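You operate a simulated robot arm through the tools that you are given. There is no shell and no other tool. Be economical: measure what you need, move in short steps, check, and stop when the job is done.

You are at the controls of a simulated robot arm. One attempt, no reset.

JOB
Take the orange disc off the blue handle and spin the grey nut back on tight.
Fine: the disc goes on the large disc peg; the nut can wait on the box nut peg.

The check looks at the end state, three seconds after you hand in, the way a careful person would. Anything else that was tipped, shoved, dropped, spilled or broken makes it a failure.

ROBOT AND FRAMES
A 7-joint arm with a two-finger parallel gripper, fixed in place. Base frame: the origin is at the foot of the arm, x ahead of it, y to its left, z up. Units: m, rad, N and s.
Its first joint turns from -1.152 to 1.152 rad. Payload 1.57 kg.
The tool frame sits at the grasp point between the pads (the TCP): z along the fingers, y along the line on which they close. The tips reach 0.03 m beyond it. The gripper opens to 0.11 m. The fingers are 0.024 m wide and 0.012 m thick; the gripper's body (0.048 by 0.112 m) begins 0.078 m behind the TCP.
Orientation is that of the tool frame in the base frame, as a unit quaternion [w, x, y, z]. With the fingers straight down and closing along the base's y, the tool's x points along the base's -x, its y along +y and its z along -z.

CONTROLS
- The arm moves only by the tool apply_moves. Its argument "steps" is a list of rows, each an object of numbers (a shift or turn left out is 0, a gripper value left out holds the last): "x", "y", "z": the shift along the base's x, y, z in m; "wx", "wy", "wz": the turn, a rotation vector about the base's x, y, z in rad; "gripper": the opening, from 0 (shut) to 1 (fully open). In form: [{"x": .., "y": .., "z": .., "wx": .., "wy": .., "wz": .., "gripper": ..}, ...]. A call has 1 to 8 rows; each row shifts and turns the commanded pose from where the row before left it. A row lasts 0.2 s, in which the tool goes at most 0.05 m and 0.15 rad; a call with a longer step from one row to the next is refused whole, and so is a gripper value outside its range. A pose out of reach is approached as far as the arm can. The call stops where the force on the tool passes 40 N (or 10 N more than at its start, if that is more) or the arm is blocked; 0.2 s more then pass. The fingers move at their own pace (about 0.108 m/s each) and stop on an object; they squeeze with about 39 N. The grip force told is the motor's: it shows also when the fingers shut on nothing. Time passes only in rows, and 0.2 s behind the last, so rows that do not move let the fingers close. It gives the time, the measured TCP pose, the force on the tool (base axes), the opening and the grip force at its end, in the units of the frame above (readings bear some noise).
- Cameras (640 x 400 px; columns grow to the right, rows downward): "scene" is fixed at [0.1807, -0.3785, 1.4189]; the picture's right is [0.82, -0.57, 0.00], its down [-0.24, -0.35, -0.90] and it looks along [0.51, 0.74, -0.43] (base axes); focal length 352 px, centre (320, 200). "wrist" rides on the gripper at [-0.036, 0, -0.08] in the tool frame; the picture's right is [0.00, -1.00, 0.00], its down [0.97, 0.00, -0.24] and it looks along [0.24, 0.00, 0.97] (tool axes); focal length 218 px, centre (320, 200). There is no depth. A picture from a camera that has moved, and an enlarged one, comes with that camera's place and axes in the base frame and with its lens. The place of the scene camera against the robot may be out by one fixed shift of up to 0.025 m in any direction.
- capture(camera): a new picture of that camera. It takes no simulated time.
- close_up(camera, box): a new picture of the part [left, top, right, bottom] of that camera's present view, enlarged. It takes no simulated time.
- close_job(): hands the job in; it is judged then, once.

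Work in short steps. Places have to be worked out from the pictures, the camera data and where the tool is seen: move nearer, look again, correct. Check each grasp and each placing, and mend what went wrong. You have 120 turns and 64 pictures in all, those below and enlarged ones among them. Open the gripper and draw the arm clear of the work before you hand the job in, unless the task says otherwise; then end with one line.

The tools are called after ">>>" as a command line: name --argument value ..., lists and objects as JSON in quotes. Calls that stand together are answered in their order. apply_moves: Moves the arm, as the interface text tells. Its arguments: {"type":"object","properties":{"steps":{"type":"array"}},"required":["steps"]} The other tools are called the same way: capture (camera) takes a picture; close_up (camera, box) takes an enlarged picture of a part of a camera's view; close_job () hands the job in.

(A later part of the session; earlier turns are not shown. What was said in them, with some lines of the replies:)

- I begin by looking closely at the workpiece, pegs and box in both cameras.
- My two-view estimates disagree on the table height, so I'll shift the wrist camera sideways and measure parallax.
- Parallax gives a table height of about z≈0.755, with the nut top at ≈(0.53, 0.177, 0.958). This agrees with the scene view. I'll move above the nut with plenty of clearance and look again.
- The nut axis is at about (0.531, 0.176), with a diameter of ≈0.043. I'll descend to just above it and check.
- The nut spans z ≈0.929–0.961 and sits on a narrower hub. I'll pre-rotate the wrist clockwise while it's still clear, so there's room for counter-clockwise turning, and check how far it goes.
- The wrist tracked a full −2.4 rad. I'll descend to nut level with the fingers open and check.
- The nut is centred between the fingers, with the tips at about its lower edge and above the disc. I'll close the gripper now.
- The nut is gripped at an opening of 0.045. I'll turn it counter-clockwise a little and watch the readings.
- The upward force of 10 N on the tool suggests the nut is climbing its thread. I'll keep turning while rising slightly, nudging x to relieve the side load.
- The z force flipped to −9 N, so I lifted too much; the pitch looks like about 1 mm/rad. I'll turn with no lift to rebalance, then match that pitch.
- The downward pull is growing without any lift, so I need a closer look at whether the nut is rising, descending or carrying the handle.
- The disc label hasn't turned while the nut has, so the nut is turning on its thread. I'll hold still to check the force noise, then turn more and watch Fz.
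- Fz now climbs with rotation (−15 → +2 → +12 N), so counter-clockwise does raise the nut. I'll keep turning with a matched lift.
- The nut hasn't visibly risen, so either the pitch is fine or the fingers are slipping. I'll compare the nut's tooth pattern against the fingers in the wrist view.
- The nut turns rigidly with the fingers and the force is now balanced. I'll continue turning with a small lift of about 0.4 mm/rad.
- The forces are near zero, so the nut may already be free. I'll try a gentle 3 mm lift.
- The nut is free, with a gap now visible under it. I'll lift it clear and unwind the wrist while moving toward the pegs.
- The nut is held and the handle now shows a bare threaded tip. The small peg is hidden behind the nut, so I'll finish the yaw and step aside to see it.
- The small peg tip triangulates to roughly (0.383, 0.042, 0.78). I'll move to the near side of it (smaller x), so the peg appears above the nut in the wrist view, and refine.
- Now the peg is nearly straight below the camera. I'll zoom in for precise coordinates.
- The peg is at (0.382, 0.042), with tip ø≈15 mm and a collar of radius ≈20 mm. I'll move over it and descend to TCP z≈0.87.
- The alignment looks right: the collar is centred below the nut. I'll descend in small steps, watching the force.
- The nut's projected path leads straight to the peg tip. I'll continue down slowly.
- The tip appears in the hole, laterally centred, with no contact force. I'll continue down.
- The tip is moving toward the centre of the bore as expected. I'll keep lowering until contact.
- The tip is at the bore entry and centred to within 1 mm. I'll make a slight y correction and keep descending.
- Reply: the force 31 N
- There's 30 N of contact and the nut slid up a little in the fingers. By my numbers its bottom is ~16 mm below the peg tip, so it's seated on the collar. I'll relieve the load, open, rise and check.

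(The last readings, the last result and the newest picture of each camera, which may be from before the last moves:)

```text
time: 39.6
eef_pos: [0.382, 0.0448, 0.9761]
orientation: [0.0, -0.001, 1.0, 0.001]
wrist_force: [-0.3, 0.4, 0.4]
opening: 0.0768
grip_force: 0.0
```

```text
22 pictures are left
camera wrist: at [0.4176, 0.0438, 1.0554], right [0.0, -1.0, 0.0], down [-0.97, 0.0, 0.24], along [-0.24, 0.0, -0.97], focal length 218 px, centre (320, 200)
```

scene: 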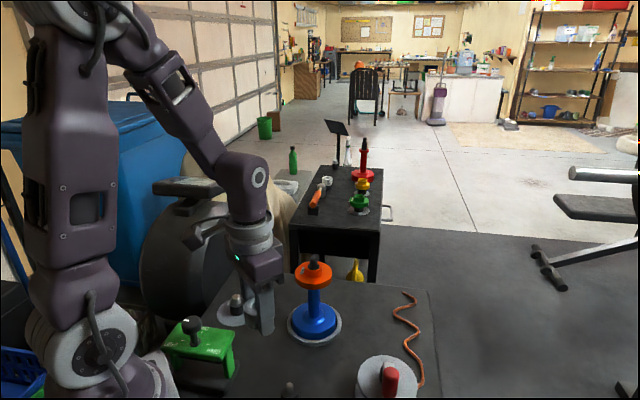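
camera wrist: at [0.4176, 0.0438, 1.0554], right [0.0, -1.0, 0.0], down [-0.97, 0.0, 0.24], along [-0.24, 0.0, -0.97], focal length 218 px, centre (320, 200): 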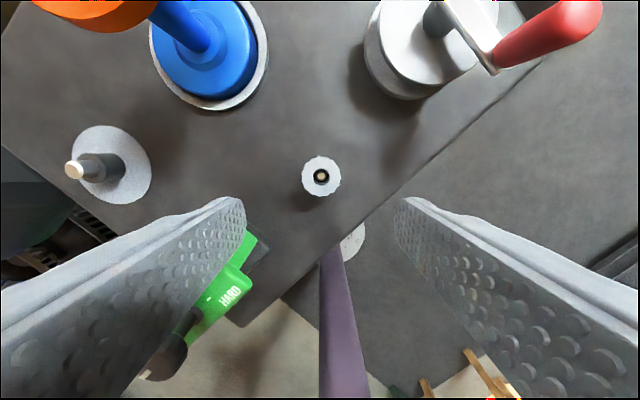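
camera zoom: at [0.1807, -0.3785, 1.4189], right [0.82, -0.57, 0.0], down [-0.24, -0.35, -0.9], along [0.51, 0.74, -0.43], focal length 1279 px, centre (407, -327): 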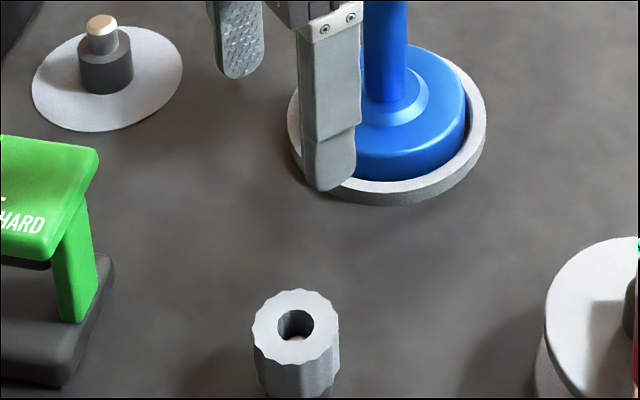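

The nut is sitting level on the small peg. Next is the disc: its hub (ø≈41 mm, z≈0.913–0.929) is a good grip. I'll move above the handle axis (0.530, 0.177) with clearance.

>>> apply_moves --steps '[{"z": 0.045}, {"z": 0.035}, {"x": 0.037, "y": 0.033}, {"x": 0.037, "y": 0.033}, {"x": 0.037, "y": 0.033}, {"x": 0.037, "y": 0.033}, {}]'

>>> apply_moves --steps '[{"z": -0.03}, {"z": -0.03}, {"z": -0.02}, {}]'

>>> capture --camera "wrist"

>>> close_up --camera "scene" --box '[256, 220, 368, 290]'

```text
time: 41.2
eef_pos: [0.5302, 0.175, 1.0543]
orientation: [0.0, -0.002, 1.0, 0.0]
wrist_force: [-0.7, 0.4, 1.4]
opening: 0.077
grip_force: 0.0
```

```text
time: 42.2
eef_pos: [0.5295, 0.176, 0.9744]
orientation: [0.0, -0.003, 1.0, 0.0]
wrist_force: [-0.4, 0.6, 0.1]
opening: 0.0767
grip_force: 0.0
```

```text
21 pictures are left
camera wrist: at [0.5649, 0.1747, 1.0545], right [0.0, -1.0, 0.0], down [-0.97, 0.0, 0.24], along [-0.24, 0.0, -0.97], focal length 218 px, centre (320, 200)
```

wrist: 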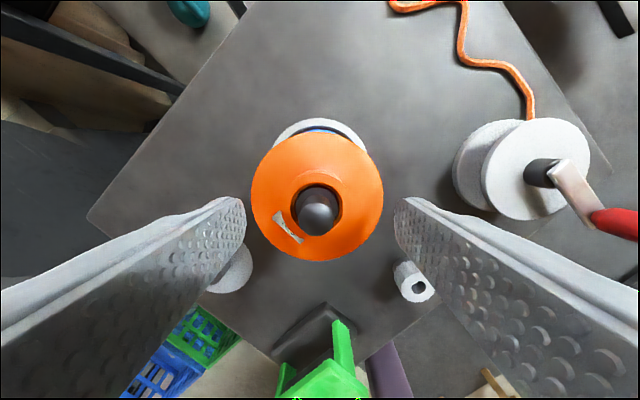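

```text
5.71 times, centred on (312, 255) of scene
camera zoom: at [0.1807, -0.3785, 1.4189], right [0.82, -0.57, 0.0], down [-0.24, -0.35, -0.9], along [0.51, 0.74, -0.43], focal length 2010 px, centre (366, -114)
```

zoom: 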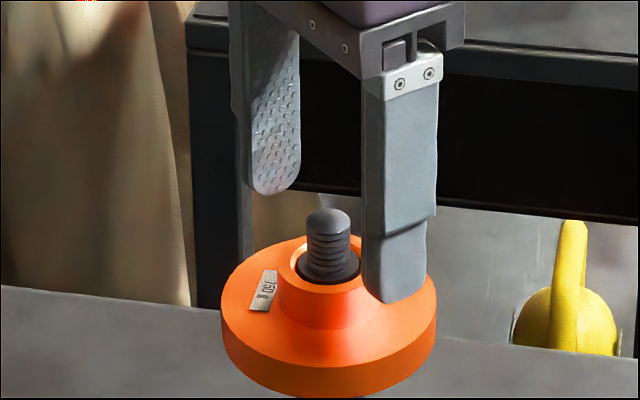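

The hub looks tapered, so I'll grip the cylindrical rim (ø≈0.0875, z≈0.898–0.914) instead. I'll open fully, centre on it and lower to TCP≈0.924.

>>> apply_moves --steps '[{"gripper": 1, "x": 0.002, "y": 0.001}, {"gripper": 1}, {"gripper": 1}, {"z": -0.02}, {"z": -0.02}, {"z": -0.01}, {}]'

>>> close_up --camera "scene" --box '[256, 230, 368, 300]'

>>> capture --camera "wrist"

```text
time: 43.8
eef_pos: [0.5302, 0.1775, 0.9242]
orientation: [0.0, -0.001, 1.0, 0.0]
wrist_force: [-0.3, -0.1, 0.4]
opening: 0.1098
grip_force: 0.1
```

```text
5.71 times, centred on (312, 265) of scene
camera zoom: at [0.1807, -0.3785, 1.4189], right [0.82, -0.57, 0.0], down [-0.24, -0.35, -0.9], along [0.51, 0.74, -0.43], focal length 2010 px, centre (366, -171)
```

zoom: 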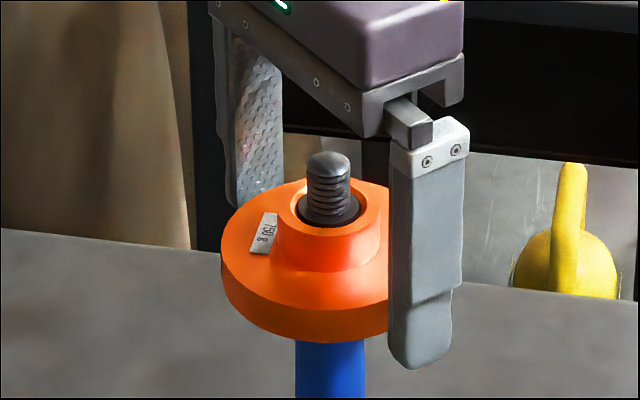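

```text
18 pictures are left
camera wrist: at [0.5669, 0.1764, 1.0042], right [0.0, -1.0, 0.0], down [-0.97, 0.0, 0.24], along [-0.24, 0.0, -0.97], focal length 218 px, centre (320, 200)
```

wrist: 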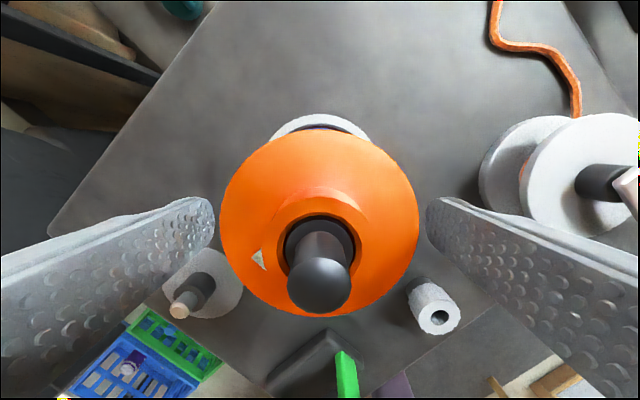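

The disc is centred between the open fingers. I'll close on the rim.

>>> apply_moves --steps '[{"gripper": 0}, {"gripper": 0}, {"gripper": 0}, {}]'

>>> apply_moves --steps '[{"z": 0.003}, {"z": 0.005}, {}]'

>>> close_up --camera "scene" --box '[256, 230, 368, 300]'

```text
time: 44.8
eef_pos: [0.5311, 0.1772, 0.9254]
orientation: [0.001, -0.003, 1.0, 0.0]
wrist_force: [0.6, 2.5, 0.8]
opening: 0.0845
grip_force: 39.3
```

```text
time: 45.6
eef_pos: [0.5307, 0.1773, 0.9339]
orientation: [-0.001, -0.003, 1.0, -0.001]
wrist_force: [-0.4, -0.4, -8.0]
opening: 0.0848
grip_force: 38.9
```

```text
5.71 times, centred on (312, 265) of scene
camera zoom: at [0.1808, -0.3785, 1.4189], right [0.82, -0.57, 0.0], down [-0.24, -0.35, -0.9], along [0.51, 0.74, -0.43], focal length 2010 px, centre (366, -171)
```

zoom: 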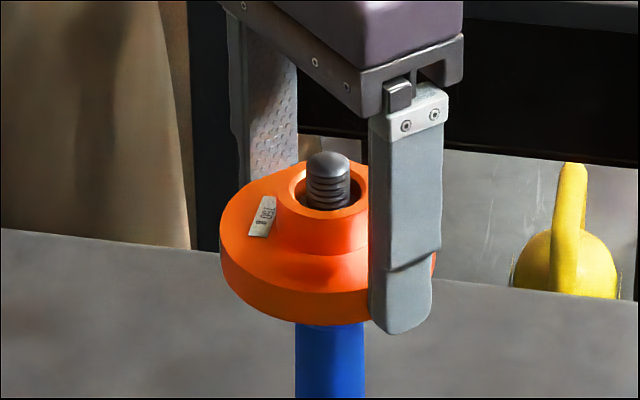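

The force rose by ~8 N, matching the 750 g disc, so it's held. I'll lift it straight off the handle, then move beside the large peg to look at it.

>>> apply_moves --steps '[{"z": 0.02}, {"z": 0.025}, {"z": 0.03}, {"z": 0.035}, {}]'

>>> apply_moves --steps '[{"x": -0.031, "y": 0.023}, {"x": -0.031, "y": 0.023}, {"x": -0.031, "y": 0.023}, {"x": -0.031, "y": 0.023}, {"x": -0.031, "y": 0.023}, {"x": -0.031, "y": 0.023}, {"x": -0.03, "y": 0.023}, {}]'

>>> capture --camera "wrist"

>>> capture --camera "scene"

```text
time: 46.8
eef_pos: [0.5293, 0.1774, 1.0424]
orientation: [0.0, -0.001, 1.0, 0.001]
wrist_force: [0.0, -1.0, -7.5]
opening: 0.0847
grip_force: 39.3
```

```text
time: 48.6
eef_pos: [0.3155, 0.3369, 1.0442]
orientation: [0.0, -0.001, 1.0, 0.001]
wrist_force: [0.0, 0.7, -6.6]
opening: 0.0848
grip_force: 39.0
```

```text
16 pictures are left
camera wrist: at [0.352, 0.337, 1.1236], right [0.0, -1.0, 0.0], down [-0.97, 0.0, 0.24], along [-0.24, 0.0, -0.97], focal length 218 px, centre (320, 200)
```

wrist: 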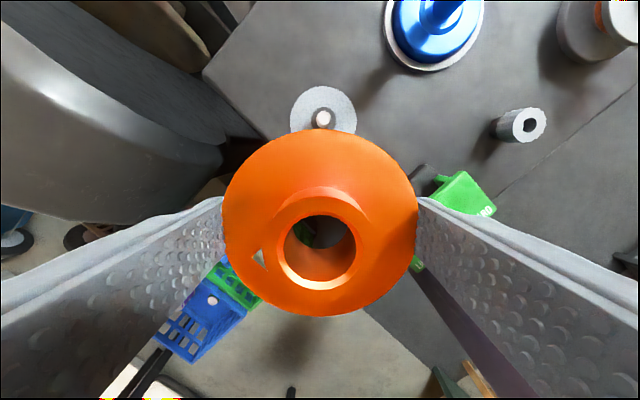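

```text
15 pictures are left
```

scene: 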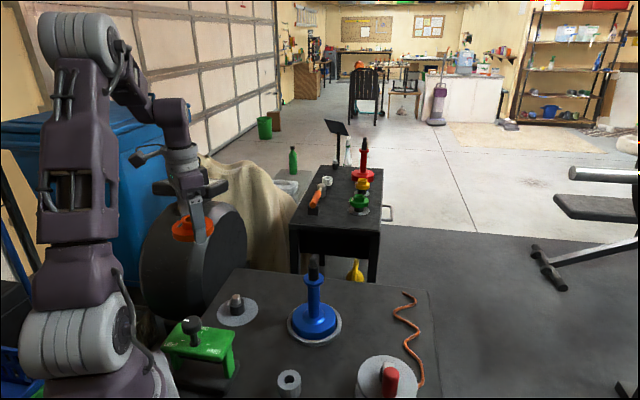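

The large peg axis is at about (0.391, 0.3325). The disc bore (~30 mm) fits over its ~23 mm tip. I'll move over it and descend to TCP≈0.87.

>>> apply_moves --steps '[{"x": 0.0375, "y": -0.0045}, {"x": 0.038}, {"z": -0.04}, {"z": -0.04}, {"z": -0.04}, {"z": -0.04}, {"z": -0.015}, {}]'

>>> capture --camera "wrist"

>>> close_up --camera "scene" --box '[160, 240, 304, 330]'

```text
time: 50.4
eef_pos: [0.3913, 0.3322, 0.867]
orientation: [0.0, -0.002, 1.0, 0.001]
wrist_force: [0.2, -0.8, -8.5]
opening: 0.0848
grip_force: 39.3
```

```text
14 pictures are left
camera wrist: at [0.4274, 0.3323, 0.9472], right [0.0, -1.0, 0.0], down [-0.97, 0.0, 0.24], along [-0.24, 0.0, -0.97], focal length 218 px, centre (320, 200)
```

wrist: 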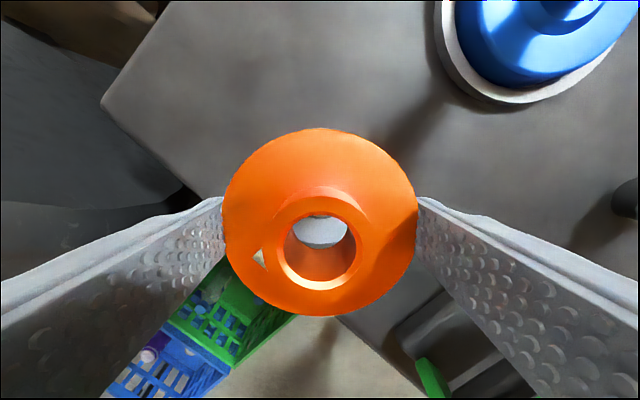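

```text
4.44 times, centred on (232, 285) of scene
camera zoom: at [0.1808, -0.3784, 1.4189], right [0.82, -0.57, 0.0], down [-0.24, -0.35, -0.9], along [0.51, 0.74, -0.43], focal length 1563 px, centre (711, -178)
```

zoom: 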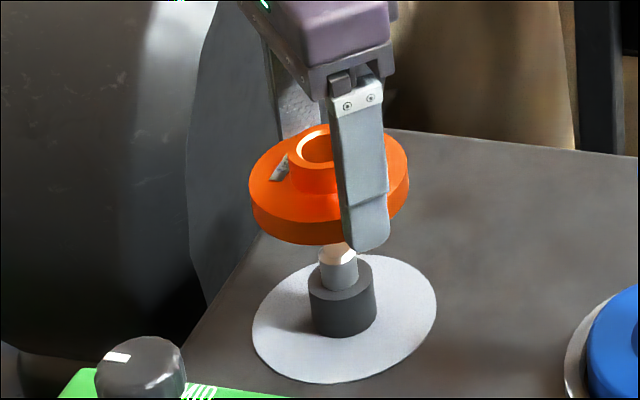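

The disc is aligned over the peg with ~25 mm or more to go. I'll lower carefully with force checks.

>>> apply_moves --steps '[{"z": -0.008}, {"z": -0.008}, {"z": -0.006}, {}]'

>>> close_up --camera "wrist" --box '[260, 180, 380, 300]'

```text
time: 51.4
eef_pos: [0.3907, 0.3326, 0.8454]
orientation: [0.001, -0.003, 1.0, 0.0]
wrist_force: [1.1, 0.5, -7.9]
opening: 0.0848
grip_force: 38.8
```

```text
3.33 times, centred on (320, 240) of wrist
camera zoom: at [0.427, 0.3322, 0.9258], right [0.0, -1.0, 0.0], down [-0.97, 0.0, 0.24], along [-0.24, 0.0, -0.97], focal length 728 px, centre (320, 67)
```

zoom: 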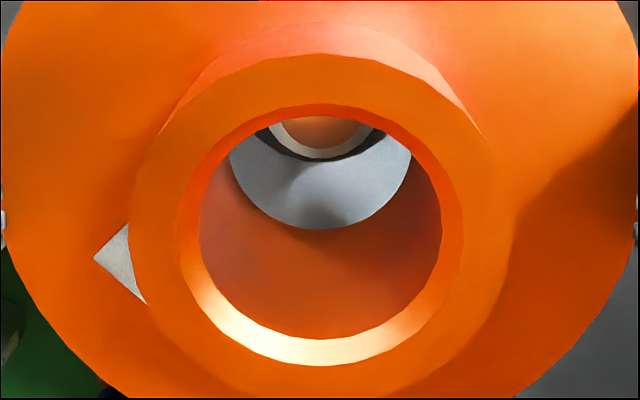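

The peg tip is laterally centred in the bore. I'll continue down.

>>> apply_moves --steps '[{"z": -0.006}, {"z": -0.006}, {"z": -0.004}, {}]'

>>> close_up --camera "wrist" --box '[260, 180, 380, 300]'

```text
time: 52.4
eef_pos: [0.3911, 0.3322, 0.8296]
orientation: [0.0, -0.001, 1.0, 0.0]
wrist_force: [-0.5, 0.4, -7.6]
opening: 0.0847
grip_force: 39.1
```

```text
3.33 times, centred on (320, 240) of wrist
camera zoom: at [0.427, 0.3319, 0.9101], right [0.0, -1.0, 0.0], down [-0.97, 0.0, 0.24], along [-0.24, 0.0, -0.97], focal length 728 px, centre (320, 67)
```

zoom: 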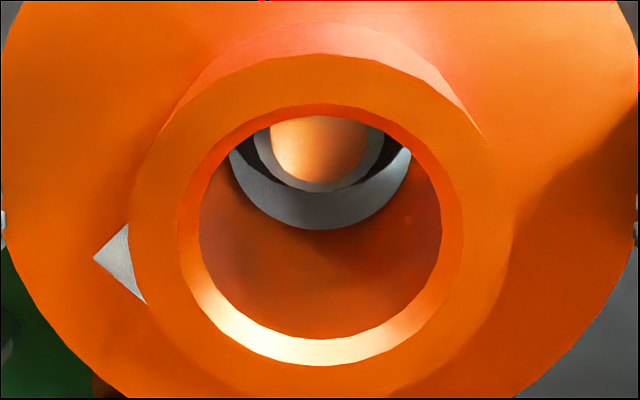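

This is well centred. I'll lower further until seating contact.

>>> apply_moves --steps '[{"z": -0.005}, {"z": -0.005}, {"z": -0.005}, {}]'

>>> apply_moves --steps '[{"z": -0.003}, {"z": -0.003}, {"z": -0.003}, {}]'

>>> close_up --camera "wrist" --box '[260, 180, 380, 300]'

```text
time: 53.4
eef_pos: [0.3915, 0.3312, 0.8156]
orientation: [0.0, -0.003, 1.0, 0.0]
wrist_force: [-0.2, 0.4, -7.3]
opening: 0.0847
grip_force: 38.9
```

```text
time: 54.4
eef_pos: [0.3904, 0.3334, 0.8066]
orientation: [0.0, -0.002, 1.0, 0.0]
wrist_force: [-2.3, -1.0, -1.6]
opening: 0.0848
grip_force: 39.0
```

```text
3.33 times, centred on (320, 240) of wrist
camera zoom: at [0.4264, 0.3321, 0.8861], right [0.0, -1.0, 0.0], down [-0.97, 0.0, 0.24], along [-0.24, 0.0, -0.97], focal length 728 px, centre (320, 67)
```

zoom: 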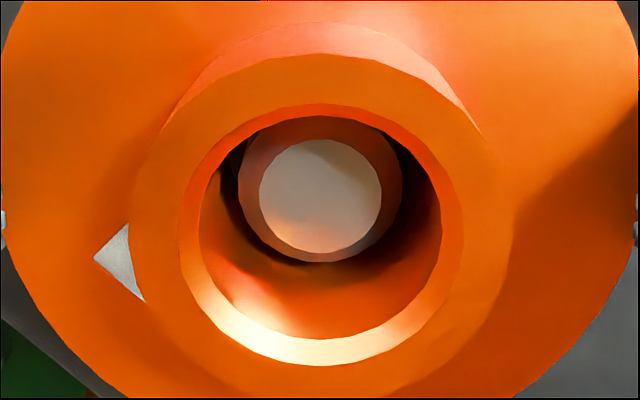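

The peg is well inside the bore and the weight is starting to transfer. I'll lower 2 mm more to confirm seating.

>>> apply_moves --steps '[{"z": -0.001}, {"z": -0.001}, {}]'

>>> close_up --camera "scene" --box '[160, 240, 304, 330]'

```text
time: 55.2
eef_pos: [0.3922, 0.3329, 0.804]
orientation: [0.001, -0.003, 1.0, 0.0]
wrist_force: [-1.4, -8.8, 29.1]
opening: 0.0847
grip_force: 38.6
```

```text
4.44 times, centred on (232, 285) of scene
camera zoom: at [0.1803, -0.379, 1.4188], right [0.82, -0.57, 0.0], down [-0.24, -0.35, -0.9], along [0.51, 0.74, -0.43], focal length 1563 px, centre (711, -178)
```

zoom: 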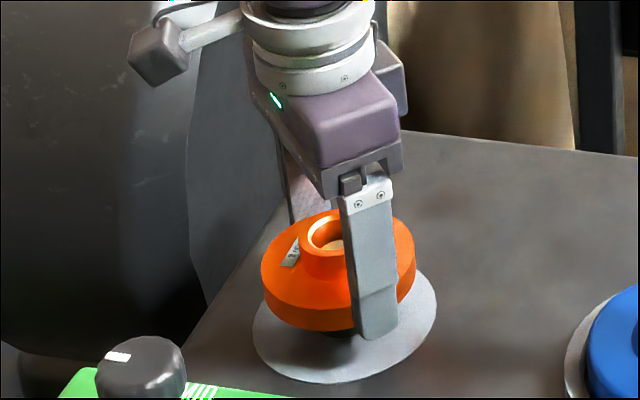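

The disc is firmly seated on the collar (29 N). I'll relieve the load, open, and rise straight up.

>>> apply_moves --steps '[{"z": 0.001}, {"z": 0.0005}, {}]'

>>> apply_moves --steps '[{"gripper": 1}, {"gripper": 1}, {}]'

>>> apply_moves --steps '[{"z": 0.02}, {"z": 0.04}, {"z": 0.045}, {"z": 0.045}, {"z": 0.045}, {}]'

>>> capture --camera "scene"

```text
time: 56.0
eef_pos: [0.3895, 0.3323, 0.8066]
orientation: [-0.001, -0.002, 1.0, 0.0]
wrist_force: [-0.7, -0.7, -8.2]
opening: 0.0849
grip_force: 39.1
```

```text
time: 56.8
eef_pos: [0.391, 0.3331, 0.8052]
orientation: [0.0, -0.002, 1.0, 0.0]
wrist_force: [1.1, -0.4, -0.3]
opening: 0.11
grip_force: 0.2
```

```text
time: 58.2
eef_pos: [0.3918, 0.3341, 1.0033]
orientation: [0.0, -0.002, 1.0, 0.0]
wrist_force: [0.6, -0.5, 0.2]
opening: 0.1099
grip_force: 0.1
```

```text
8 pictures are left
```

scene: 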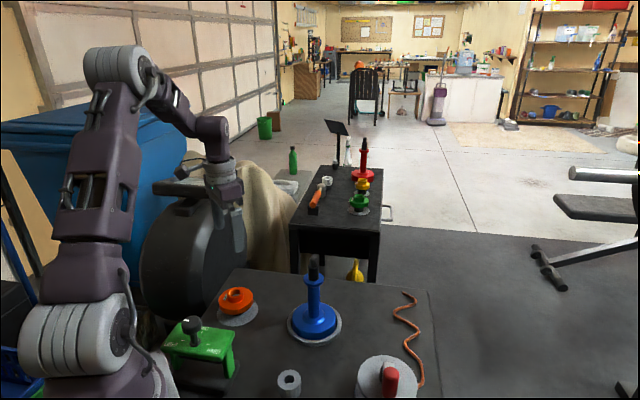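

The disc sits flat on the large peg. I'll go back above the nut at (0.382, 0.0425).

>>> apply_moves --steps '[{"x": -0.0095, "y": -0.0414, "gripper": 0.8}, {"y": -0.0414}, {"y": -0.0414}, {"y": -0.0414}, {"y": -0.0414}, {"y": -0.0414}, {"y": -0.0411}, {}]'

>>> apply_moves --steps '[{"z": -0.04}, {"z": -0.04}, {"z": -0.04}, {}]'

>>> capture --camera "wrist"

```text
time: 60.0
eef_pos: [0.3801, 0.0446, 1.0]
orientation: [0.0, -0.003, 1.0, 0.0]
wrist_force: [-0.1, -0.2, 0.7]
opening: 0.088
grip_force: 0.0
```

```text
time: 61.0
eef_pos: [0.3815, 0.0432, 0.8814]
orientation: [0.0, -0.002, 1.0, 0.0]
wrist_force: [-0.4, -0.4, 0.3]
opening: 0.0879
grip_force: 0.2
```

```text
7 pictures are left
camera wrist: at [0.417, 0.043, 0.9614], right [0.0, -1.0, 0.0], down [-0.97, 0.0, 0.24], along [-0.24, 0.0, -0.97], focal length 218 px, centre (320, 200)
```

wrist: 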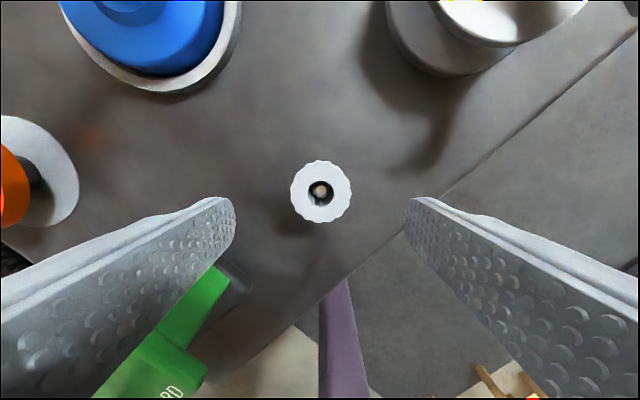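

The nut is centred below, with its top at z≈0.803. I'll lower to TCP≈0.788 and grip it.

>>> apply_moves --steps '[{"z": -0.035, "x": 0.001, "y": -0.0005}, {"z": -0.035}, {"z": -0.0235}, {}, {"gripper": 0}, {"gripper": 0}, {"gripper": 0}, {}]'

>>> apply_moves --steps '[{"z": 0.01}, {"z": 0.02}, {"z": 0.03}, {"z": 0.04}, {"z": 0.04}, {"z": 0.04}, {"z": 0.04}, {}]'

>>> capture --camera "wrist"

```text
time: 62.8
eef_pos: [0.3828, 0.0423, 0.7868]
orientation: [0.0, -0.002, 1.0, 0.0]
wrist_force: [-0.6, 0.8, 0.2]
opening: 0.0451
grip_force: 39.1
```

```text
time: 64.6
eef_pos: [0.3821, 0.0426, 1.0064]
orientation: [0.0, -0.001, 1.0, 0.0]
wrist_force: [0.2, -0.9, -0.4]
opening: 0.0449
grip_force: 38.9
```

```text
6 pictures are left
camera wrist: at [0.4183, 0.0411, 1.087], right [0.0, -1.0, 0.0], down [-0.97, 0.0, 0.24], along [-0.24, 0.0, -0.97], focal length 218 px, centre (320, 200)
```

wrist: 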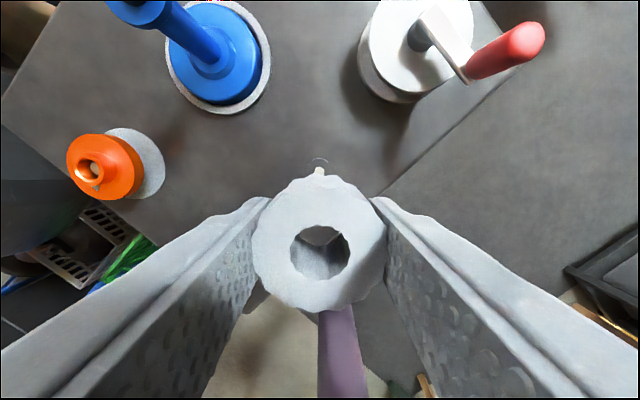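

The nut is held. I'll rise and carry it over the handle while winding the wrist to +2.4 rad, to leave room for clockwise tightening.

>>> apply_moves --steps '[{"z": 0.03, "wz": 0.15}, {"z": 0.01, "x": 0.0215, "y": 0.019, "wz": 0.15}, {"x": 0.0213, "y": 0.019, "wz": 0.15}, {"x": 0.0213, "y": 0.019, "wz": 0.15}, {"x": 0.0213, "y": 0.019, "wz": 0.15}, {"x": 0.0213, "y": 0.019, "wz": 0.15}, {"x": 0.0213, "y": 0.019, "wz": 0.15}, {"x": 0.0215, "y": 0.019, "wz": 0.15}]'

>>> apply_moves --steps '[{"wz": 0.15}, {"wz": 0.15}, {"wz": 0.15}, {"wz": 0.15}, {"wz": 0.15}, {"wz": 0.15}, {"wz": 0.15}, {"wz": 0.15}]'

>>> apply_moves --steps '[{"z": -0.02}, {"z": -0.02}, {}]'

>>> capture --camera "wrist"

```text
time: 66.4
eef_pos: [0.5326, 0.1757, 1.0467]
orientation: [0.0, -0.566, 0.824, 0.0]
wrist_force: [0.7, -0.6, 0.2]
opening: 0.0449
grip_force: 39.2
```

```text
time: 68.2
eef_pos: [0.5315, 0.1757, 1.0461]
orientation: [0.0, 0.933, -0.359, 0.0]
wrist_force: [0.6, 0.0, -0.6]
opening: 0.0449
grip_force: 38.8
```

```text
time: 69.0
eef_pos: [0.5311, 0.175, 1.0064]
orientation: [0.0, 0.933, -0.361, 0.0]
wrist_force: [0.4, -0.5, 0.1]
opening: 0.045
grip_force: 39.0
```

```text
5 pictures are left
camera wrist: at [0.5048, 0.1988, 1.0864], right [0.67, 0.74, 0.0], down [0.72, -0.65, 0.24], along [0.18, -0.16, -0.97], focal length 218 px, centre (320, 200)
```

wrist: 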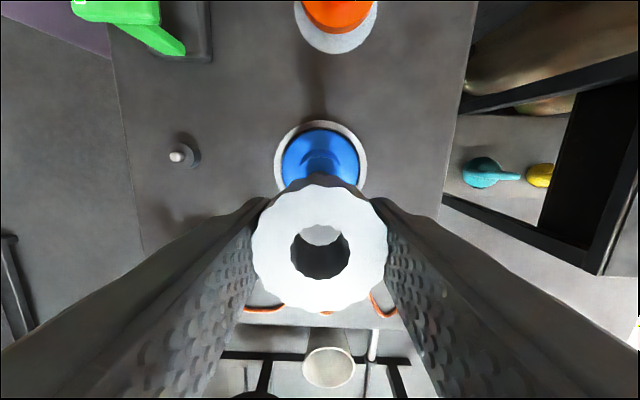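

The handle base is centred in the view and the dome shows through the bore. I'll lower gently onto the thread.

>>> apply_moves --steps '[{"z": -0.01}, {"z": -0.01}, {"z": -0.006}, {}]'

>>> apply_moves --steps '[{"z": -0.003}, {"z": -0.003}, {"z": -0.002}, {}]'

```text
time: 70.0
eef_pos: [0.5316, 0.1751, 0.981]
orientation: [0.0, 0.933, -0.36, 0.0]
wrist_force: [-0.7, -0.1, -0.4]
opening: 0.0451
grip_force: 38.3
```

```text
time: 71.0
eef_pos: [0.5316, 0.1756, 0.9731]
orientation: [0.0, 0.932, -0.362, 0.0]
wrist_force: [0.8, -0.6, -1.7]
opening: 0.0448
grip_force: 38.7
```

No contact yet, so I'll keep going in small steps.

>>> apply_moves --steps '[{"z": -0.003}, {"z": -0.003}, {"z": -0.002}, {}]'

>>> apply_moves --steps '[{"z": -0.002}, {"z": -0.002}, {"z": -0.002}, {}]'

```text
time: 72.0
eef_pos: [0.5324, 0.1768, 0.9649]
orientation: [0.001, 0.933, -0.361, 0.0]
wrist_force: [-2.4, 2.7, 3.0]
opening: 0.045
grip_force: 38.9
```

```text
time: 73.0
eef_pos: [0.5314, 0.1753, 0.959]
orientation: [0.0, 0.932, -0.361, 0.0]
wrist_force: [-3.5, 2.8, 1.0]
opening: 0.045
grip_force: 38.3
```

There's light side contact of about 4 N as the rod sits in the bore. I'll nudge to centre and take a look with one zoom.

>>> apply_moves --steps '[{"x": -0.0008, "y": 0.0008, "z": -0.001}, {"z": -0.001}, {}]'

>>> close_up --camera "scene" --box '[256, 230, 368, 300]'

```text
time: 73.8
eef_pos: [0.5309, 0.1758, 0.9569]
orientation: [0.0, 0.933, -0.36, 0.0]
wrist_force: [-0.4, 0.1, -0.4]
opening: 0.0452
grip_force: 39.2
```

```text
5.71 times, centred on (312, 265) of scene
camera zoom: at [0.1807, -0.3785, 1.4189], right [0.82, -0.57, 0.0], down [-0.24, -0.35, -0.9], along [0.51, 0.74, -0.43], focal length 2010 px, centre (366, -171)
```

zoom: 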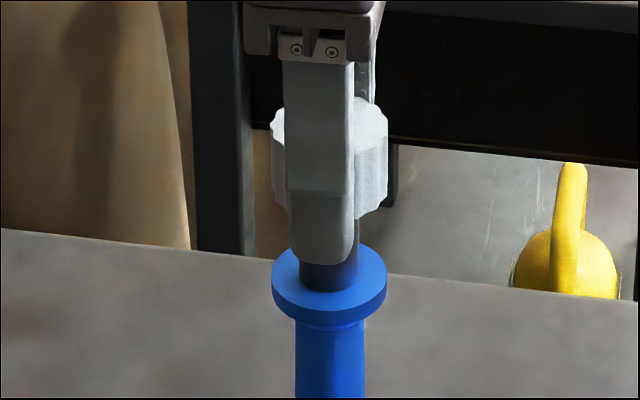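

The nut is on the rod above the dark collar. I'll lower to light axial contact before turning clockwise.

>>> apply_moves --steps '[{"z": -0.0015}, {"z": -0.0015}, {}]'

>>> apply_moves --steps '[{"z": -0.0015}, {"z": -0.0015}, {}]'

>>> apply_moves --steps '[{"z": -0.0015}, {"z": -0.0015}, {}]'

```text
time: 74.6
eef_pos: [0.5303, 0.1769, 0.9527]
orientation: [0.0, 0.933, -0.361, -0.001]
wrist_force: [-0.2, -0.5, -0.5]
opening: 0.0446
grip_force: 39.0
```

```text
time: 75.4
eef_pos: [0.5306, 0.1759, 0.9504]
orientation: [0.0, 0.932, -0.362, 0.0]
wrist_force: [-1.0, 0.5, -0.9]
opening: 0.0448
grip_force: 38.8
```

```text
time: 76.2
eef_pos: [0.5304, 0.1766, 0.9495]
orientation: [0.0, 0.932, -0.361, 0.001]
wrist_force: [-2.0, -5.6, 25.8]
opening: 0.0447
grip_force: 38.5
```

Axial contact (26 N) at TCP≈0.949, with the nut at the thread start. I'll ease the load slightly and begin turning clockwise.

>>> apply_moves --steps '[{"z": 0.0007, "wz": -0.05}, {"wz": -0.12}, {"wz": -0.12}, {"wz": -0.12}, {"wz": -0.12}, {}]'

>>> apply_moves --steps '[{"wz": -0.12}, {"wz": -0.12}, {"wz": -0.12}, {"wz": -0.12}, {"wz": -0.12}, {}]'

```text
time: 77.6
eef_pos: [0.5292, 0.176, 0.9482]
orientation: [0.001, 0.805, -0.593, -0.001]
wrist_force: [1.2, 0.8, 0.8]
opening: 0.045
grip_force: 38.5
```

```text
time: 79.0
eef_pos: [0.5304, 0.1758, 0.9493]
orientation: [0.0, -0.593, 0.805, 0.0]
wrist_force: [-4.1, 2.4, 3.3]
opening: 0.0448
grip_force: 38.7
```

The axial force dropped as it turned, consistent with the thread taking up. I'll continue with a slight downward feed.

>>> apply_moves --steps '[{"wz": -0.12, "z": -0.0003}, {"wz": -0.12, "z": -0.0002}, {"wz": -0.12, "z": -0.0002}, {"wz": -0.12}, {"wz": -0.12}, {}]'

>>> apply_moves --steps '[{"wz": -0.12, "z": -0.0002}, {"wz": -0.12, "z": -0.0001}, {"wz": -0.12, "z": -0.0001}, {"wz": -0.12}, {"wz": -0.12}, {}]'

```text
time: 80.4
eef_pos: [0.5307, 0.177, 0.949]
orientation: [0.0, -0.329, 0.944, 0.0]
wrist_force: [-7.1, 5.0, 18.5]
opening: 0.0448
grip_force: 38.9
```

```text
time: 81.8
eef_pos: [0.5315, 0.1758, 0.948]
orientation: [0.001, -0.035, 0.999, 0.0]
wrist_force: [10.0, 3.9, 31.0]
opening: 0.0452
grip_force: 39.0
```

Fz built to 31 N, so I'm feeding faster than the thread. I'll back off a little and turn without feed.

>>> apply_moves --steps '[{"wz": -0.12, "z": 0.0008, "x": 0.0005}, {"wz": -0.12}, {"wz": -0.12}, {"wz": -0.12}, {"wz": -0.12}, {}]'

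>>> apply_moves --steps '[{"wz": -0.12}, {"wz": -0.12}, {"wz": -0.12}, {"wz": -0.12}, {"wz": -0.12}, {}]'

>>> apply_moves --steps '[{"wz": -0.12}, {"wz": -0.12}, {"wz": -0.12}, {"wz": -0.12}, {"wz": -0.12}, {}]'

```text
time: 83.2
eef_pos: [0.5306, 0.1757, 0.9477]
orientation: [0.0, 0.262, 0.965, 0.0]
wrist_force: [7.4, 1.2, 17.5]
opening: 0.0451
grip_force: 38.8
```

```text
time: 84.6
eef_pos: [0.5327, 0.1756, 0.9484]
orientation: [0.0, 0.536, 0.844, 0.0]
wrist_force: [5.4, 1.5, 9.2]
opening: 0.0452
grip_force: 39.2
```

```text
time: 86.0
eef_pos: [0.5307, 0.1764, 0.9494]
orientation: [0.0, 0.762, 0.648, 0.0]
wrist_force: [0.5, 0.7, -11.8]
opening: 0.0451
grip_force: 38.9
```

Fz now falls as it turns, so the nut is pulling itself down the thread. I'll continue to the end of the wrist range with a small feed.

>>> apply_moves --steps '[{"wz": -0.12, "z": -0.0004}, {"wz": -0.12, "z": -0.0003}, {"wz": -0.12}, {"wz": -0.12}, {"wz": -0.12}, {}]'

>>> apply_moves --steps '[{"wz": -0.1}, {"wz": -0.1}, {}]'

```text
time: 87.4
eef_pos: [0.5311, 0.176, 0.948]
orientation: [0.0, 0.919, 0.393, 0.0]
wrist_force: [-1.4, -1.0, -10.0]
opening: 0.0448
grip_force: 39.3
```

```text
time: 88.2
eef_pos: [0.5323, 0.1767, 0.9479]
orientation: [0.0, 0.954, 0.301, 0.0]
wrist_force: [-2.6, -1.3, -8.2]
opening: 0.0452
grip_force: 39.4
```

It's still turning freely at −2.53 rad. I'll release, wind back to +2.4 with the fingers open, and re-grip.

>>> apply_moves --steps '[{"z": -0.0004}, {"gripper": 0.7}, {"gripper": 0.7}, {"gripper": 0.7}, {"wz": 0.15}, {"wz": 0.15}, {"wz": 0.15}, {"wz": 0.15}]'

>>> apply_moves --steps '[{"wz": 0.15}, {"wz": 0.15}, {"wz": 0.15}, {"wz": 0.15}, {"wz": 0.15}, {"wz": 0.15}, {"wz": 0.15}, {"wz": 0.15}]'

>>> apply_moves --steps '[{"wz": 0.15}, {"wz": 0.15}, {"wz": 0.15}, {"wz": 0.15}, {"wz": 0.15}, {"wz": 0.15}, {"wz": 0.15}, {"wz": 0.15}]'

>>> apply_moves --steps '[{"wz": 0.15}, {"wz": 0.15}, {"wz": 0.15}, {"wz": 0.15}, {"wz": 0.15}, {"wz": 0.15}, {"wz": 0.15}, {"wz": 0.15}]'

>>> apply_moves --steps '[{"wz": 0.15}, {"wz": 0.15}, {"wz": 0.15}, {"wz": 0.15}, {"wz": 0.1}, {}]'

>>> close_up --camera "scene" --box '[256, 230, 368, 300]'

```text
time: 90.0
eef_pos: [0.5327, 0.1756, 0.9485]
orientation: [0.0, 0.821, 0.571, -0.001]
wrist_force: [0.4, 0.2, 0.2]
opening: 0.0771
grip_force: 0.0
```

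```text
time: 91.8
eef_pos: [0.5314, 0.1751, 0.9475]
orientation: [0.0, 0.356, 0.934, -0.001]
wrist_force: [-0.2, 0.0, 0.1]
opening: 0.0772
grip_force: 0.1
```

```text
time: 93.6
eef_pos: [0.5306, 0.1762, 0.9477]
orientation: [-0.001, -0.232, 0.973, 0.0]
wrist_force: [-0.2, 0.4, 0.9]
opening: 0.0769
grip_force: 0.1
```

```text
time: 95.4
eef_pos: [0.5312, 0.1761, 0.947]
orientation: [0.0, 0.741, -0.671, 0.0]
wrist_force: [-0.7, 0.7, 0.2]
opening: 0.077
grip_force: 0.1
```

```text
time: 96.8
eef_pos: [0.5324, 0.1758, 0.9475]
orientation: [0.0, 0.926, -0.376, 0.001]
wrist_force: [0.2, 0.1, 0.3]
opening: 0.077
grip_force: 0.0
```

```text
5.71 times, centred on (312, 265) of scene
camera zoom: at [0.1807, -0.3785, 1.4189], right [0.82, -0.57, 0.0], down [-0.24, -0.35, -0.9], along [0.51, 0.74, -0.43], focal length 2010 px, centre (366, -171)
```

zoom: 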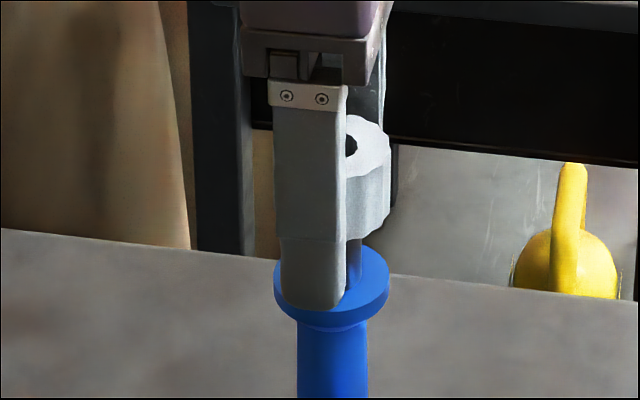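

The nut stays level on the handle. I'll re-grip and keep tightening.

>>> apply_moves --steps '[{"gripper": 0}, {"gripper": 0}, {"gripper": 0}, {"wz": -0.12}, {"wz": -0.12}, {"wz": -0.12}, {"wz": -0.12}, {}]'

>>> apply_moves --steps '[{"wz": -0.12}, {"wz": -0.12}, {"wz": -0.12}, {"wz": -0.12}, {"wz": -0.12}, {}]'

>>> apply_moves --steps '[{"wz": -0.12}, {"wz": -0.12}, {"wz": -0.12}, {"wz": -0.12}, {"wz": -0.12}, {}]'

```text
time: 98.6
eef_pos: [0.5308, 0.1758, 0.9475]
orientation: [0.001, 0.809, -0.587, -0.001]
wrist_force: [0.2, 0.0, -11.9]
opening: 0.0457
grip_force: 39.2
```

```text
time: 100.0
eef_pos: [0.5326, 0.1765, 0.9469]
orientation: [0.0, -0.6, 0.8, 0.0]
wrist_force: [1.1, 0.7, -10.3]
opening: 0.0461
grip_force: 38.8
```

```text
time: 101.4
eef_pos: [0.5318, 0.1757, 0.9472]
orientation: [0.0, -0.336, 0.942, 0.0]
wrist_force: [1.0, 0.0, -10.3]
opening: 0.0462
grip_force: 38.8
```

The grip opening has shifted and Fz is steady at −10 N, so the nut may be tight with the fingers slipping. I'll compare teeth against fingers before and after a 0.24 rad turn.

>>> close_up --camera "wrist" --box '[240, 160, 400, 320]'

>>> apply_moves --steps '[{"wz": -0.08}, {"wz": -0.08}, {"wz": -0.08}, {}]'

>>> close_up --camera "wrist" --box '[240, 160, 400, 320]'

```text
2.50 times, centred on (320, 240) of wrist
camera zoom: at [0.5591, 0.1987, 1.027], right [0.63, -0.77, 0.0], down [-0.75, -0.61, 0.24], along [-0.19, -0.15, -0.97], focal length 546 px, centre (320, 100)
```

zoom: 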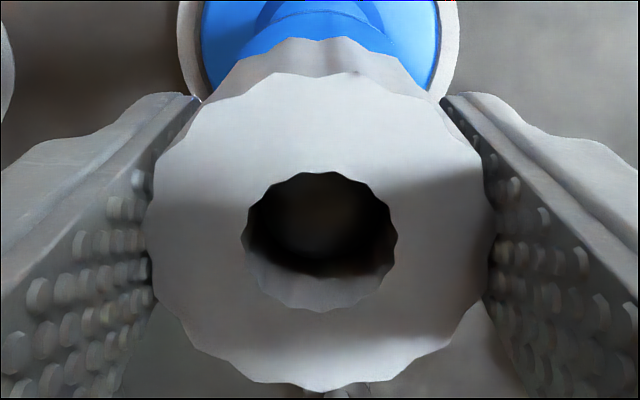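

```text
time: 102.4
eef_pos: [0.5311, 0.1783, 0.9465]
orientation: [0.0, -0.22, 0.975, 0.0]
wrist_force: [-0.2, -0.2, -11.3]
opening: 0.0459
grip_force: 39.2
```

```text
2.50 times, centred on (320, 240) of wrist
camera zoom: at [0.5637, 0.1922, 1.027], right [0.43, -0.9, 0.0], down [-0.88, -0.42, 0.24], along [-0.22, -0.1, -0.97], focal length 546 px, centre (320, 100)
```

zoom: 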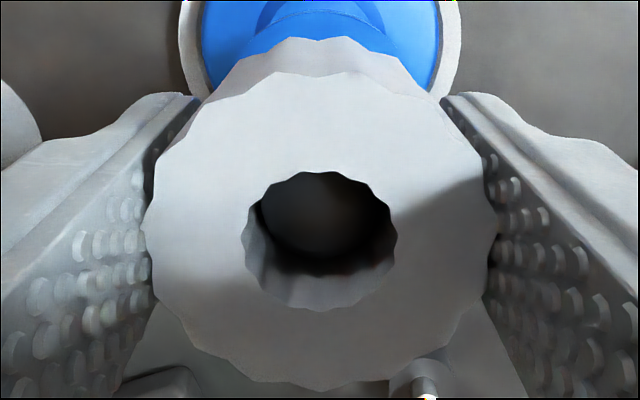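

The nut still turns with the fingers, and the steady −10 N looks like the handle's own weight: the nut threads down and lifts the handle. I'll push down to seat the handle, then turn under light downward load.

>>> apply_moves --steps '[{"z": -0.0005}, {"z": -0.0005}, {}]'

>>> apply_moves --steps '[{"z": -0.0005}, {"z": -0.0005}, {}]'

```text
time: 103.2
eef_pos: [0.5309, 0.1766, 0.949]
orientation: [0.001, -0.221, 0.975, 0.0]
wrist_force: [-0.6, 3.0, 9.7]
opening: 0.046
grip_force: 39.4
```

```text
time: 104.0
eef_pos: [0.5308, 0.1774, 0.9453]
orientation: [0.001, -0.222, 0.975, 0.001]
wrist_force: [-2.6, 7.6, 19.5]
opening: 0.0459
grip_force: 39.3
```

That confirms it: the load went from −11 to +20 N within 2 mm. Now I'll turn clockwise under this downward load.

>>> apply_moves --steps '[{"wz": -0.1}, {"wz": -0.1}, {"wz": -0.1}, {}]'

>>> apply_moves --steps '[{"wz": -0.1}, {"wz": -0.1}, {"wz": -0.1}, {}]'

>>> apply_moves --steps '[{"wz": -0.1}, {"wz": -0.1}, {"wz": -0.1}, {}]'

```text
time: 105.0
eef_pos: [0.5323, 0.1764, 0.9447]
orientation: [0.0, -0.072, 0.997, 0.0]
wrist_force: [0.6, 1.8, 6.1]
opening: 0.046
grip_force: 38.5
```

```text
time: 106.0
eef_pos: [0.531, 0.176, 0.945]
orientation: [-0.001, 0.078, 0.997, 0.0]
wrist_force: [-0.5, 0.6, -5.5]
opening: 0.046
grip_force: 39.0
```

```text
time: 107.0
eef_pos: [0.532, 0.177, 0.9443]
orientation: [0.0, 0.226, 0.974, 0.001]
wrist_force: [-0.4, 0.0, -5.8]
opening: 0.046
grip_force: 38.9
```

The nut advances each time I keep the handle loaded. I'll continue with a matched downward feed.

>>> apply_moves --steps '[{"z": -0.0008}, {"z": -0.0006}, {"wz": -0.1, "z": -0.0002}, {"wz": -0.1, "z": -0.0002}, {"wz": -0.1, "z": -0.0002}, {}]'

>>> apply_moves --steps '[{"wz": -0.1, "z": -0.0002}, {"wz": -0.1, "z": -0.0002}, {"wz": -0.1, "z": -0.0002}, {}]'

>>> apply_moves --steps '[{"wz": -0.1, "z": -0.0002}, {"wz": -0.1, "z": -0.0002}, {"wz": -0.1, "z": -0.0002}, {}]'

```text
time: 108.4
eef_pos: [0.5307, 0.1765, 0.9441]
orientation: [-0.001, 0.368, 0.93, 0.0]
wrist_force: [-1.3, -1.5, 13.1]
opening: 0.0464
grip_force: 39.3
```

```text
time: 109.4
eef_pos: [0.5327, 0.1769, 0.9428]
orientation: [-0.001, 0.503, 0.864, 0.001]
wrist_force: [0.2, -0.9, 4.4]
opening: 0.0463
grip_force: 39.1
```

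```text
time: 110.4
eef_pos: [0.5326, 0.1761, 0.9429]
orientation: [0.0, 0.627, 0.779, 0.0]
wrist_force: [-0.4, -2.2, 20.6]
opening: 0.0464
grip_force: 38.9
```

Fz jumped to +20 N with the same feed, so the nut may be seating. I'll turn without feed and see whether it still advances.

>>> apply_moves --steps '[{"wz": -0.1}, {"wz": -0.1}, {"wz": -0.1}, {}]'

>>> apply_moves --steps '[{"wz": -0.1}, {"wz": -0.1}, {"wz": -0.1}, {}]'

>>> apply_moves --steps '[{"wz": -0.1}, {"wz": -0.1}, {"wz": -0.1}, {}]'

```text
time: 111.4
eef_pos: [0.5313, 0.1768, 0.9416]
orientation: [-0.001, 0.736, 0.677, 0.0]
wrist_force: [-0.8, 0.2, -5.5]
opening: 0.0468
grip_force: 38.4
```

```text
time: 112.4
eef_pos: [0.5317, 0.1766, 0.9418]
orientation: [0.0, 0.829, 0.559, 0.0]
wrist_force: [0.4, 0.7, -12.0]
opening: 0.0468
grip_force: 39.0
```

```text
time: 113.4
eef_pos: [0.5327, 0.1765, 0.9413]
orientation: [-0.001, 0.903, 0.429, -0.001]
wrist_force: [0.1, 0.4, -12.1]
opening: 0.0467
grip_force: 38.7
```

The tips may be getting close to the blue flange. I'll unload, open, raise the grip point ~13 mm, wind back, and re-grip higher on the nut for another tightening pass.

>>> apply_moves --steps '[{"z": -0.0006}, {"gripper": 0.7}, {"gripper": 0.7}, {"gripper": 0.7}, {"z": 0.0135}, {"wz": 0.15}, {"wz": 0.15}, {"wz": 0.15}]'

>>> apply_moves --steps '[{"wz": 0.15}, {"wz": 0.15}, {"wz": 0.15}, {"wz": 0.15}, {"wz": 0.15}, {"wz": 0.15}, {"wz": 0.15}, {"wz": 0.15}]'

>>> apply_moves --steps '[{"wz": 0.15}, {"wz": 0.15}, {"wz": 0.15}, {"wz": 0.15}, {"wz": 0.15}, {"wz": 0.15}, {"wz": 0.15}, {"wz": 0.15}]'

>>> apply_moves --steps '[{"wz": 0.15}, {"wz": 0.15}, {"wz": 0.15}, {"wz": 0.15}, {"wz": 0.15}, {"wz": 0.15}, {"wz": 0.15}, {"wz": 0.15}]'

>>> apply_moves --steps '[{"wz": 0.15}, {"wz": 0.15}, {"wz": 0.1}, {}, {"gripper": 0}, {"gripper": 0}, {"gripper": 0}, {}]'

```text
time: 115.2
eef_pos: [0.532, 0.1753, 0.9561]
orientation: [0.0, 0.784, 0.621, 0.001]
wrist_force: [0.0, 0.8, 0.3]
opening: 0.0771
grip_force: 0.0
```

```text
time: 117.0
eef_pos: [0.5322, 0.1766, 0.9547]
orientation: [0.001, 0.296, 0.955, 0.0]
wrist_force: [0.5, -0.4, 0.7]
opening: 0.0769
grip_force: 0.0
```

```text
time: 118.8
eef_pos: [0.5311, 0.1753, 0.955]
orientation: [0.001, -0.295, 0.956, -0.001]
wrist_force: [-0.2, -0.2, -0.5]
opening: 0.077
grip_force: 0.1
```

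```text
time: 120.6
eef_pos: [0.5315, 0.1762, 0.9544]
orientation: [0.0, 0.783, -0.623, 0.0]
wrist_force: [-0.6, -0.5, -0.1]
opening: 0.0771
grip_force: 0.1
```

```text
time: 122.4
eef_pos: [0.5312, 0.1754, 0.9544]
orientation: [0.001, 0.89, -0.457, 0.0]
wrist_force: [-2.0, -2.3, -1.3]
opening: 0.0465
grip_force: 39.0
```

Gripped, with the tips now well clear of the flange. I'll load downward lightly and turn, watching Fz for any advance.

>>> apply_moves --steps '[{"z": -0.0005}, {"z": -0.0005}, {}]'

>>> apply_moves --steps '[{"wz": -0.1}, {"wz": -0.1}, {"wz": -0.1}, {}]'

>>> apply_moves --steps '[{"wz": -0.1}, {"wz": -0.1}, {"wz": -0.1}, {}]'

```text
time: 123.2
eef_pos: [0.5305, 0.1756, 0.9542]
orientation: [-0.002, 0.89, -0.456, 0.001]
wrist_force: [-7.0, -3.9, 20.4]
opening: 0.0464
grip_force: 38.9
```

```text
time: 124.2
eef_pos: [0.531, 0.1756, 0.9544]
orientation: [0.001, 0.812, -0.584, 0.0]
wrist_force: [-2.0, -0.9, 5.5]
opening: 0.0467
grip_force: 39.4
```

```text
time: 125.2
eef_pos: [0.5304, 0.1752, 0.9548]
orientation: [0.0, 0.715, -0.699, 0.0]
wrist_force: [-1.8, -1.5, 7.1]
opening: 0.0467
grip_force: 38.9
```

Now Fz relaxes and stays positive instead of pulling down, as if the nut no longer advances. I'll continue turning to confirm.

>>> apply_moves --steps '[{"wz": -0.12}, {"wz": -0.12}, {"wz": -0.12}, {"wz": -0.12}, {"wz": -0.12}, {}]'

>>> apply_moves --steps '[{"wz": -0.12}, {"wz": -0.12}, {"wz": -0.12}, {"wz": -0.12}, {"wz": -0.12}, {}]'

>>> apply_moves --steps '[{"wz": -0.12}, {"wz": -0.12}, {"wz": -0.12}, {"wz": -0.12}, {"wz": -0.12}, {}]'

```text
time: 126.6
eef_pos: [0.531, 0.1763, 0.9548]
orientation: [0.0, -0.477, 0.879, 0.0]
wrist_force: [-1.7, 0.7, 10.6]
opening: 0.0467
grip_force: 39.0
```

```text
time: 128.0
eef_pos: [0.5318, 0.176, 0.9528]
orientation: [0.001, -0.194, 0.981, 0.0]
wrist_force: [-0.7, 2.0, -2.6]
opening: 0.047
grip_force: 39.0
```

```text
time: 129.4
eef_pos: [0.5312, 0.1766, 0.9539]
orientation: [0.001, 0.104, 0.995, 0.0]
wrist_force: [-1.2, 3.4, 5.8]
opening: 0.0467
grip_force: 39.8
```

Over 1.8 rad more there's no further advance, so it appears tight. One last firm turn under a higher downward load to make sure.

>>> apply_moves --steps '[{"z": -0.0005}, {"z": -0.0004}, {"wz": -0.1}, {"wz": -0.1}, {"wz": -0.1}, {}]'

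>>> apply_moves --steps '[{"z": -0.0004}, {"wz": -0.1}, {"wz": -0.1}, {"wz": -0.1}, {}]'

>>> apply_moves --steps '[{"z": -0.0004}, {"wz": -0.1}, {"wz": -0.1}, {"wz": -0.1}, {}]'

```text
time: 130.8
eef_pos: [0.5309, 0.1758, 0.9518]
orientation: [0.0, 0.251, 0.968, 0.001]
wrist_force: [-1.7, 0.7, 6.7]
opening: 0.0468
grip_force: 38.5
```

```text
time: 132.0
eef_pos: [0.5317, 0.1772, 0.9524]
orientation: [-0.001, 0.394, 0.919, 0.001]
wrist_force: [-0.5, 0.8, 0.7]
opening: 0.0469
grip_force: 38.7
```

```text
time: 133.2
eef_pos: [0.5313, 0.1771, 0.9517]
orientation: [-0.001, 0.526, 0.85, 0.001]
wrist_force: [-2.8, 0.2, 4.7]
opening: 0.0449
grip_force: 39.3
```

The opening jumped from 0.0469 to 0.0449 and axial loads relax at once, so the fingers are slipping over the nut's teeth: the nut is tight. I'll release, rise straight up and draw clear.

>>> apply_moves --steps '[{"gripper": 0.8}, {"gripper": 0.8}, {"gripper": 0.8}, {"z": 0.02}, {"z": 0.04}, {"z": 0.04}, {"z": 0.04}, {}]'

>>> apply_moves --steps '[{"x": -0.03, "z": 0.03}, {"x": -0.03, "z": 0.03}, {"x": -0.03, "z": 0.02}, {}]'

>>> close_up --camera "scene" --box '[180, 240, 372, 360]'

```text
time: 135.0
eef_pos: [0.5289, 0.1765, 1.0924]
orientation: [0.0, 0.525, 0.851, 0.0]
wrist_force: [-0.4, 0.0, -0.1]
opening: 0.0877
grip_force: 0.0
```

```text
time: 136.0
eef_pos: [0.4396, 0.1779, 1.1706]
orientation: [0.0, 0.525, 0.851, 0.001]
wrist_force: [0.5, 0.1, 0.1]
opening: 0.0881
grip_force: 0.1
```

```text
3.33 times, centred on (276, 300) of scene
camera zoom: at [0.1807, -0.3785, 1.4189], right [0.82, -0.57, 0.0], down [-0.24, -0.35, -0.9], along [0.51, 0.74, -0.43], focal length 1172 px, centre (467, -133)
```

zoom: 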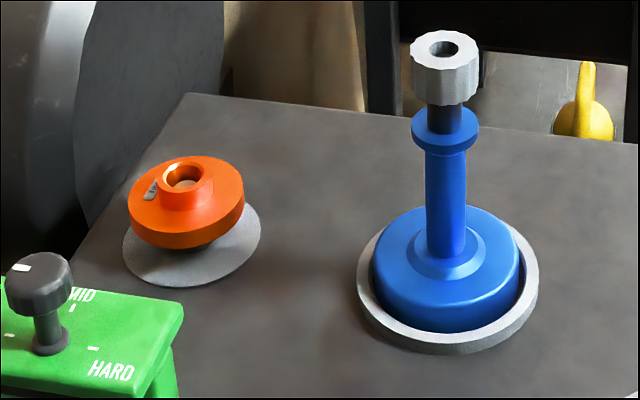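

The last picture shows the disc flat on the large peg and the nut level at the same height it had when originally tight. The handle is seated, nothing else is disturbed, and the arm is clear with the gripper open, so I'm handing in.

>>> close_job

```text
The job is handed in.
```

The orange disc is on the large disc peg and the grey nut is back on the blue handle. I judged the nut tight because the fingers slipped over its teeth and it sits at its original height; I had no direct torque reading.
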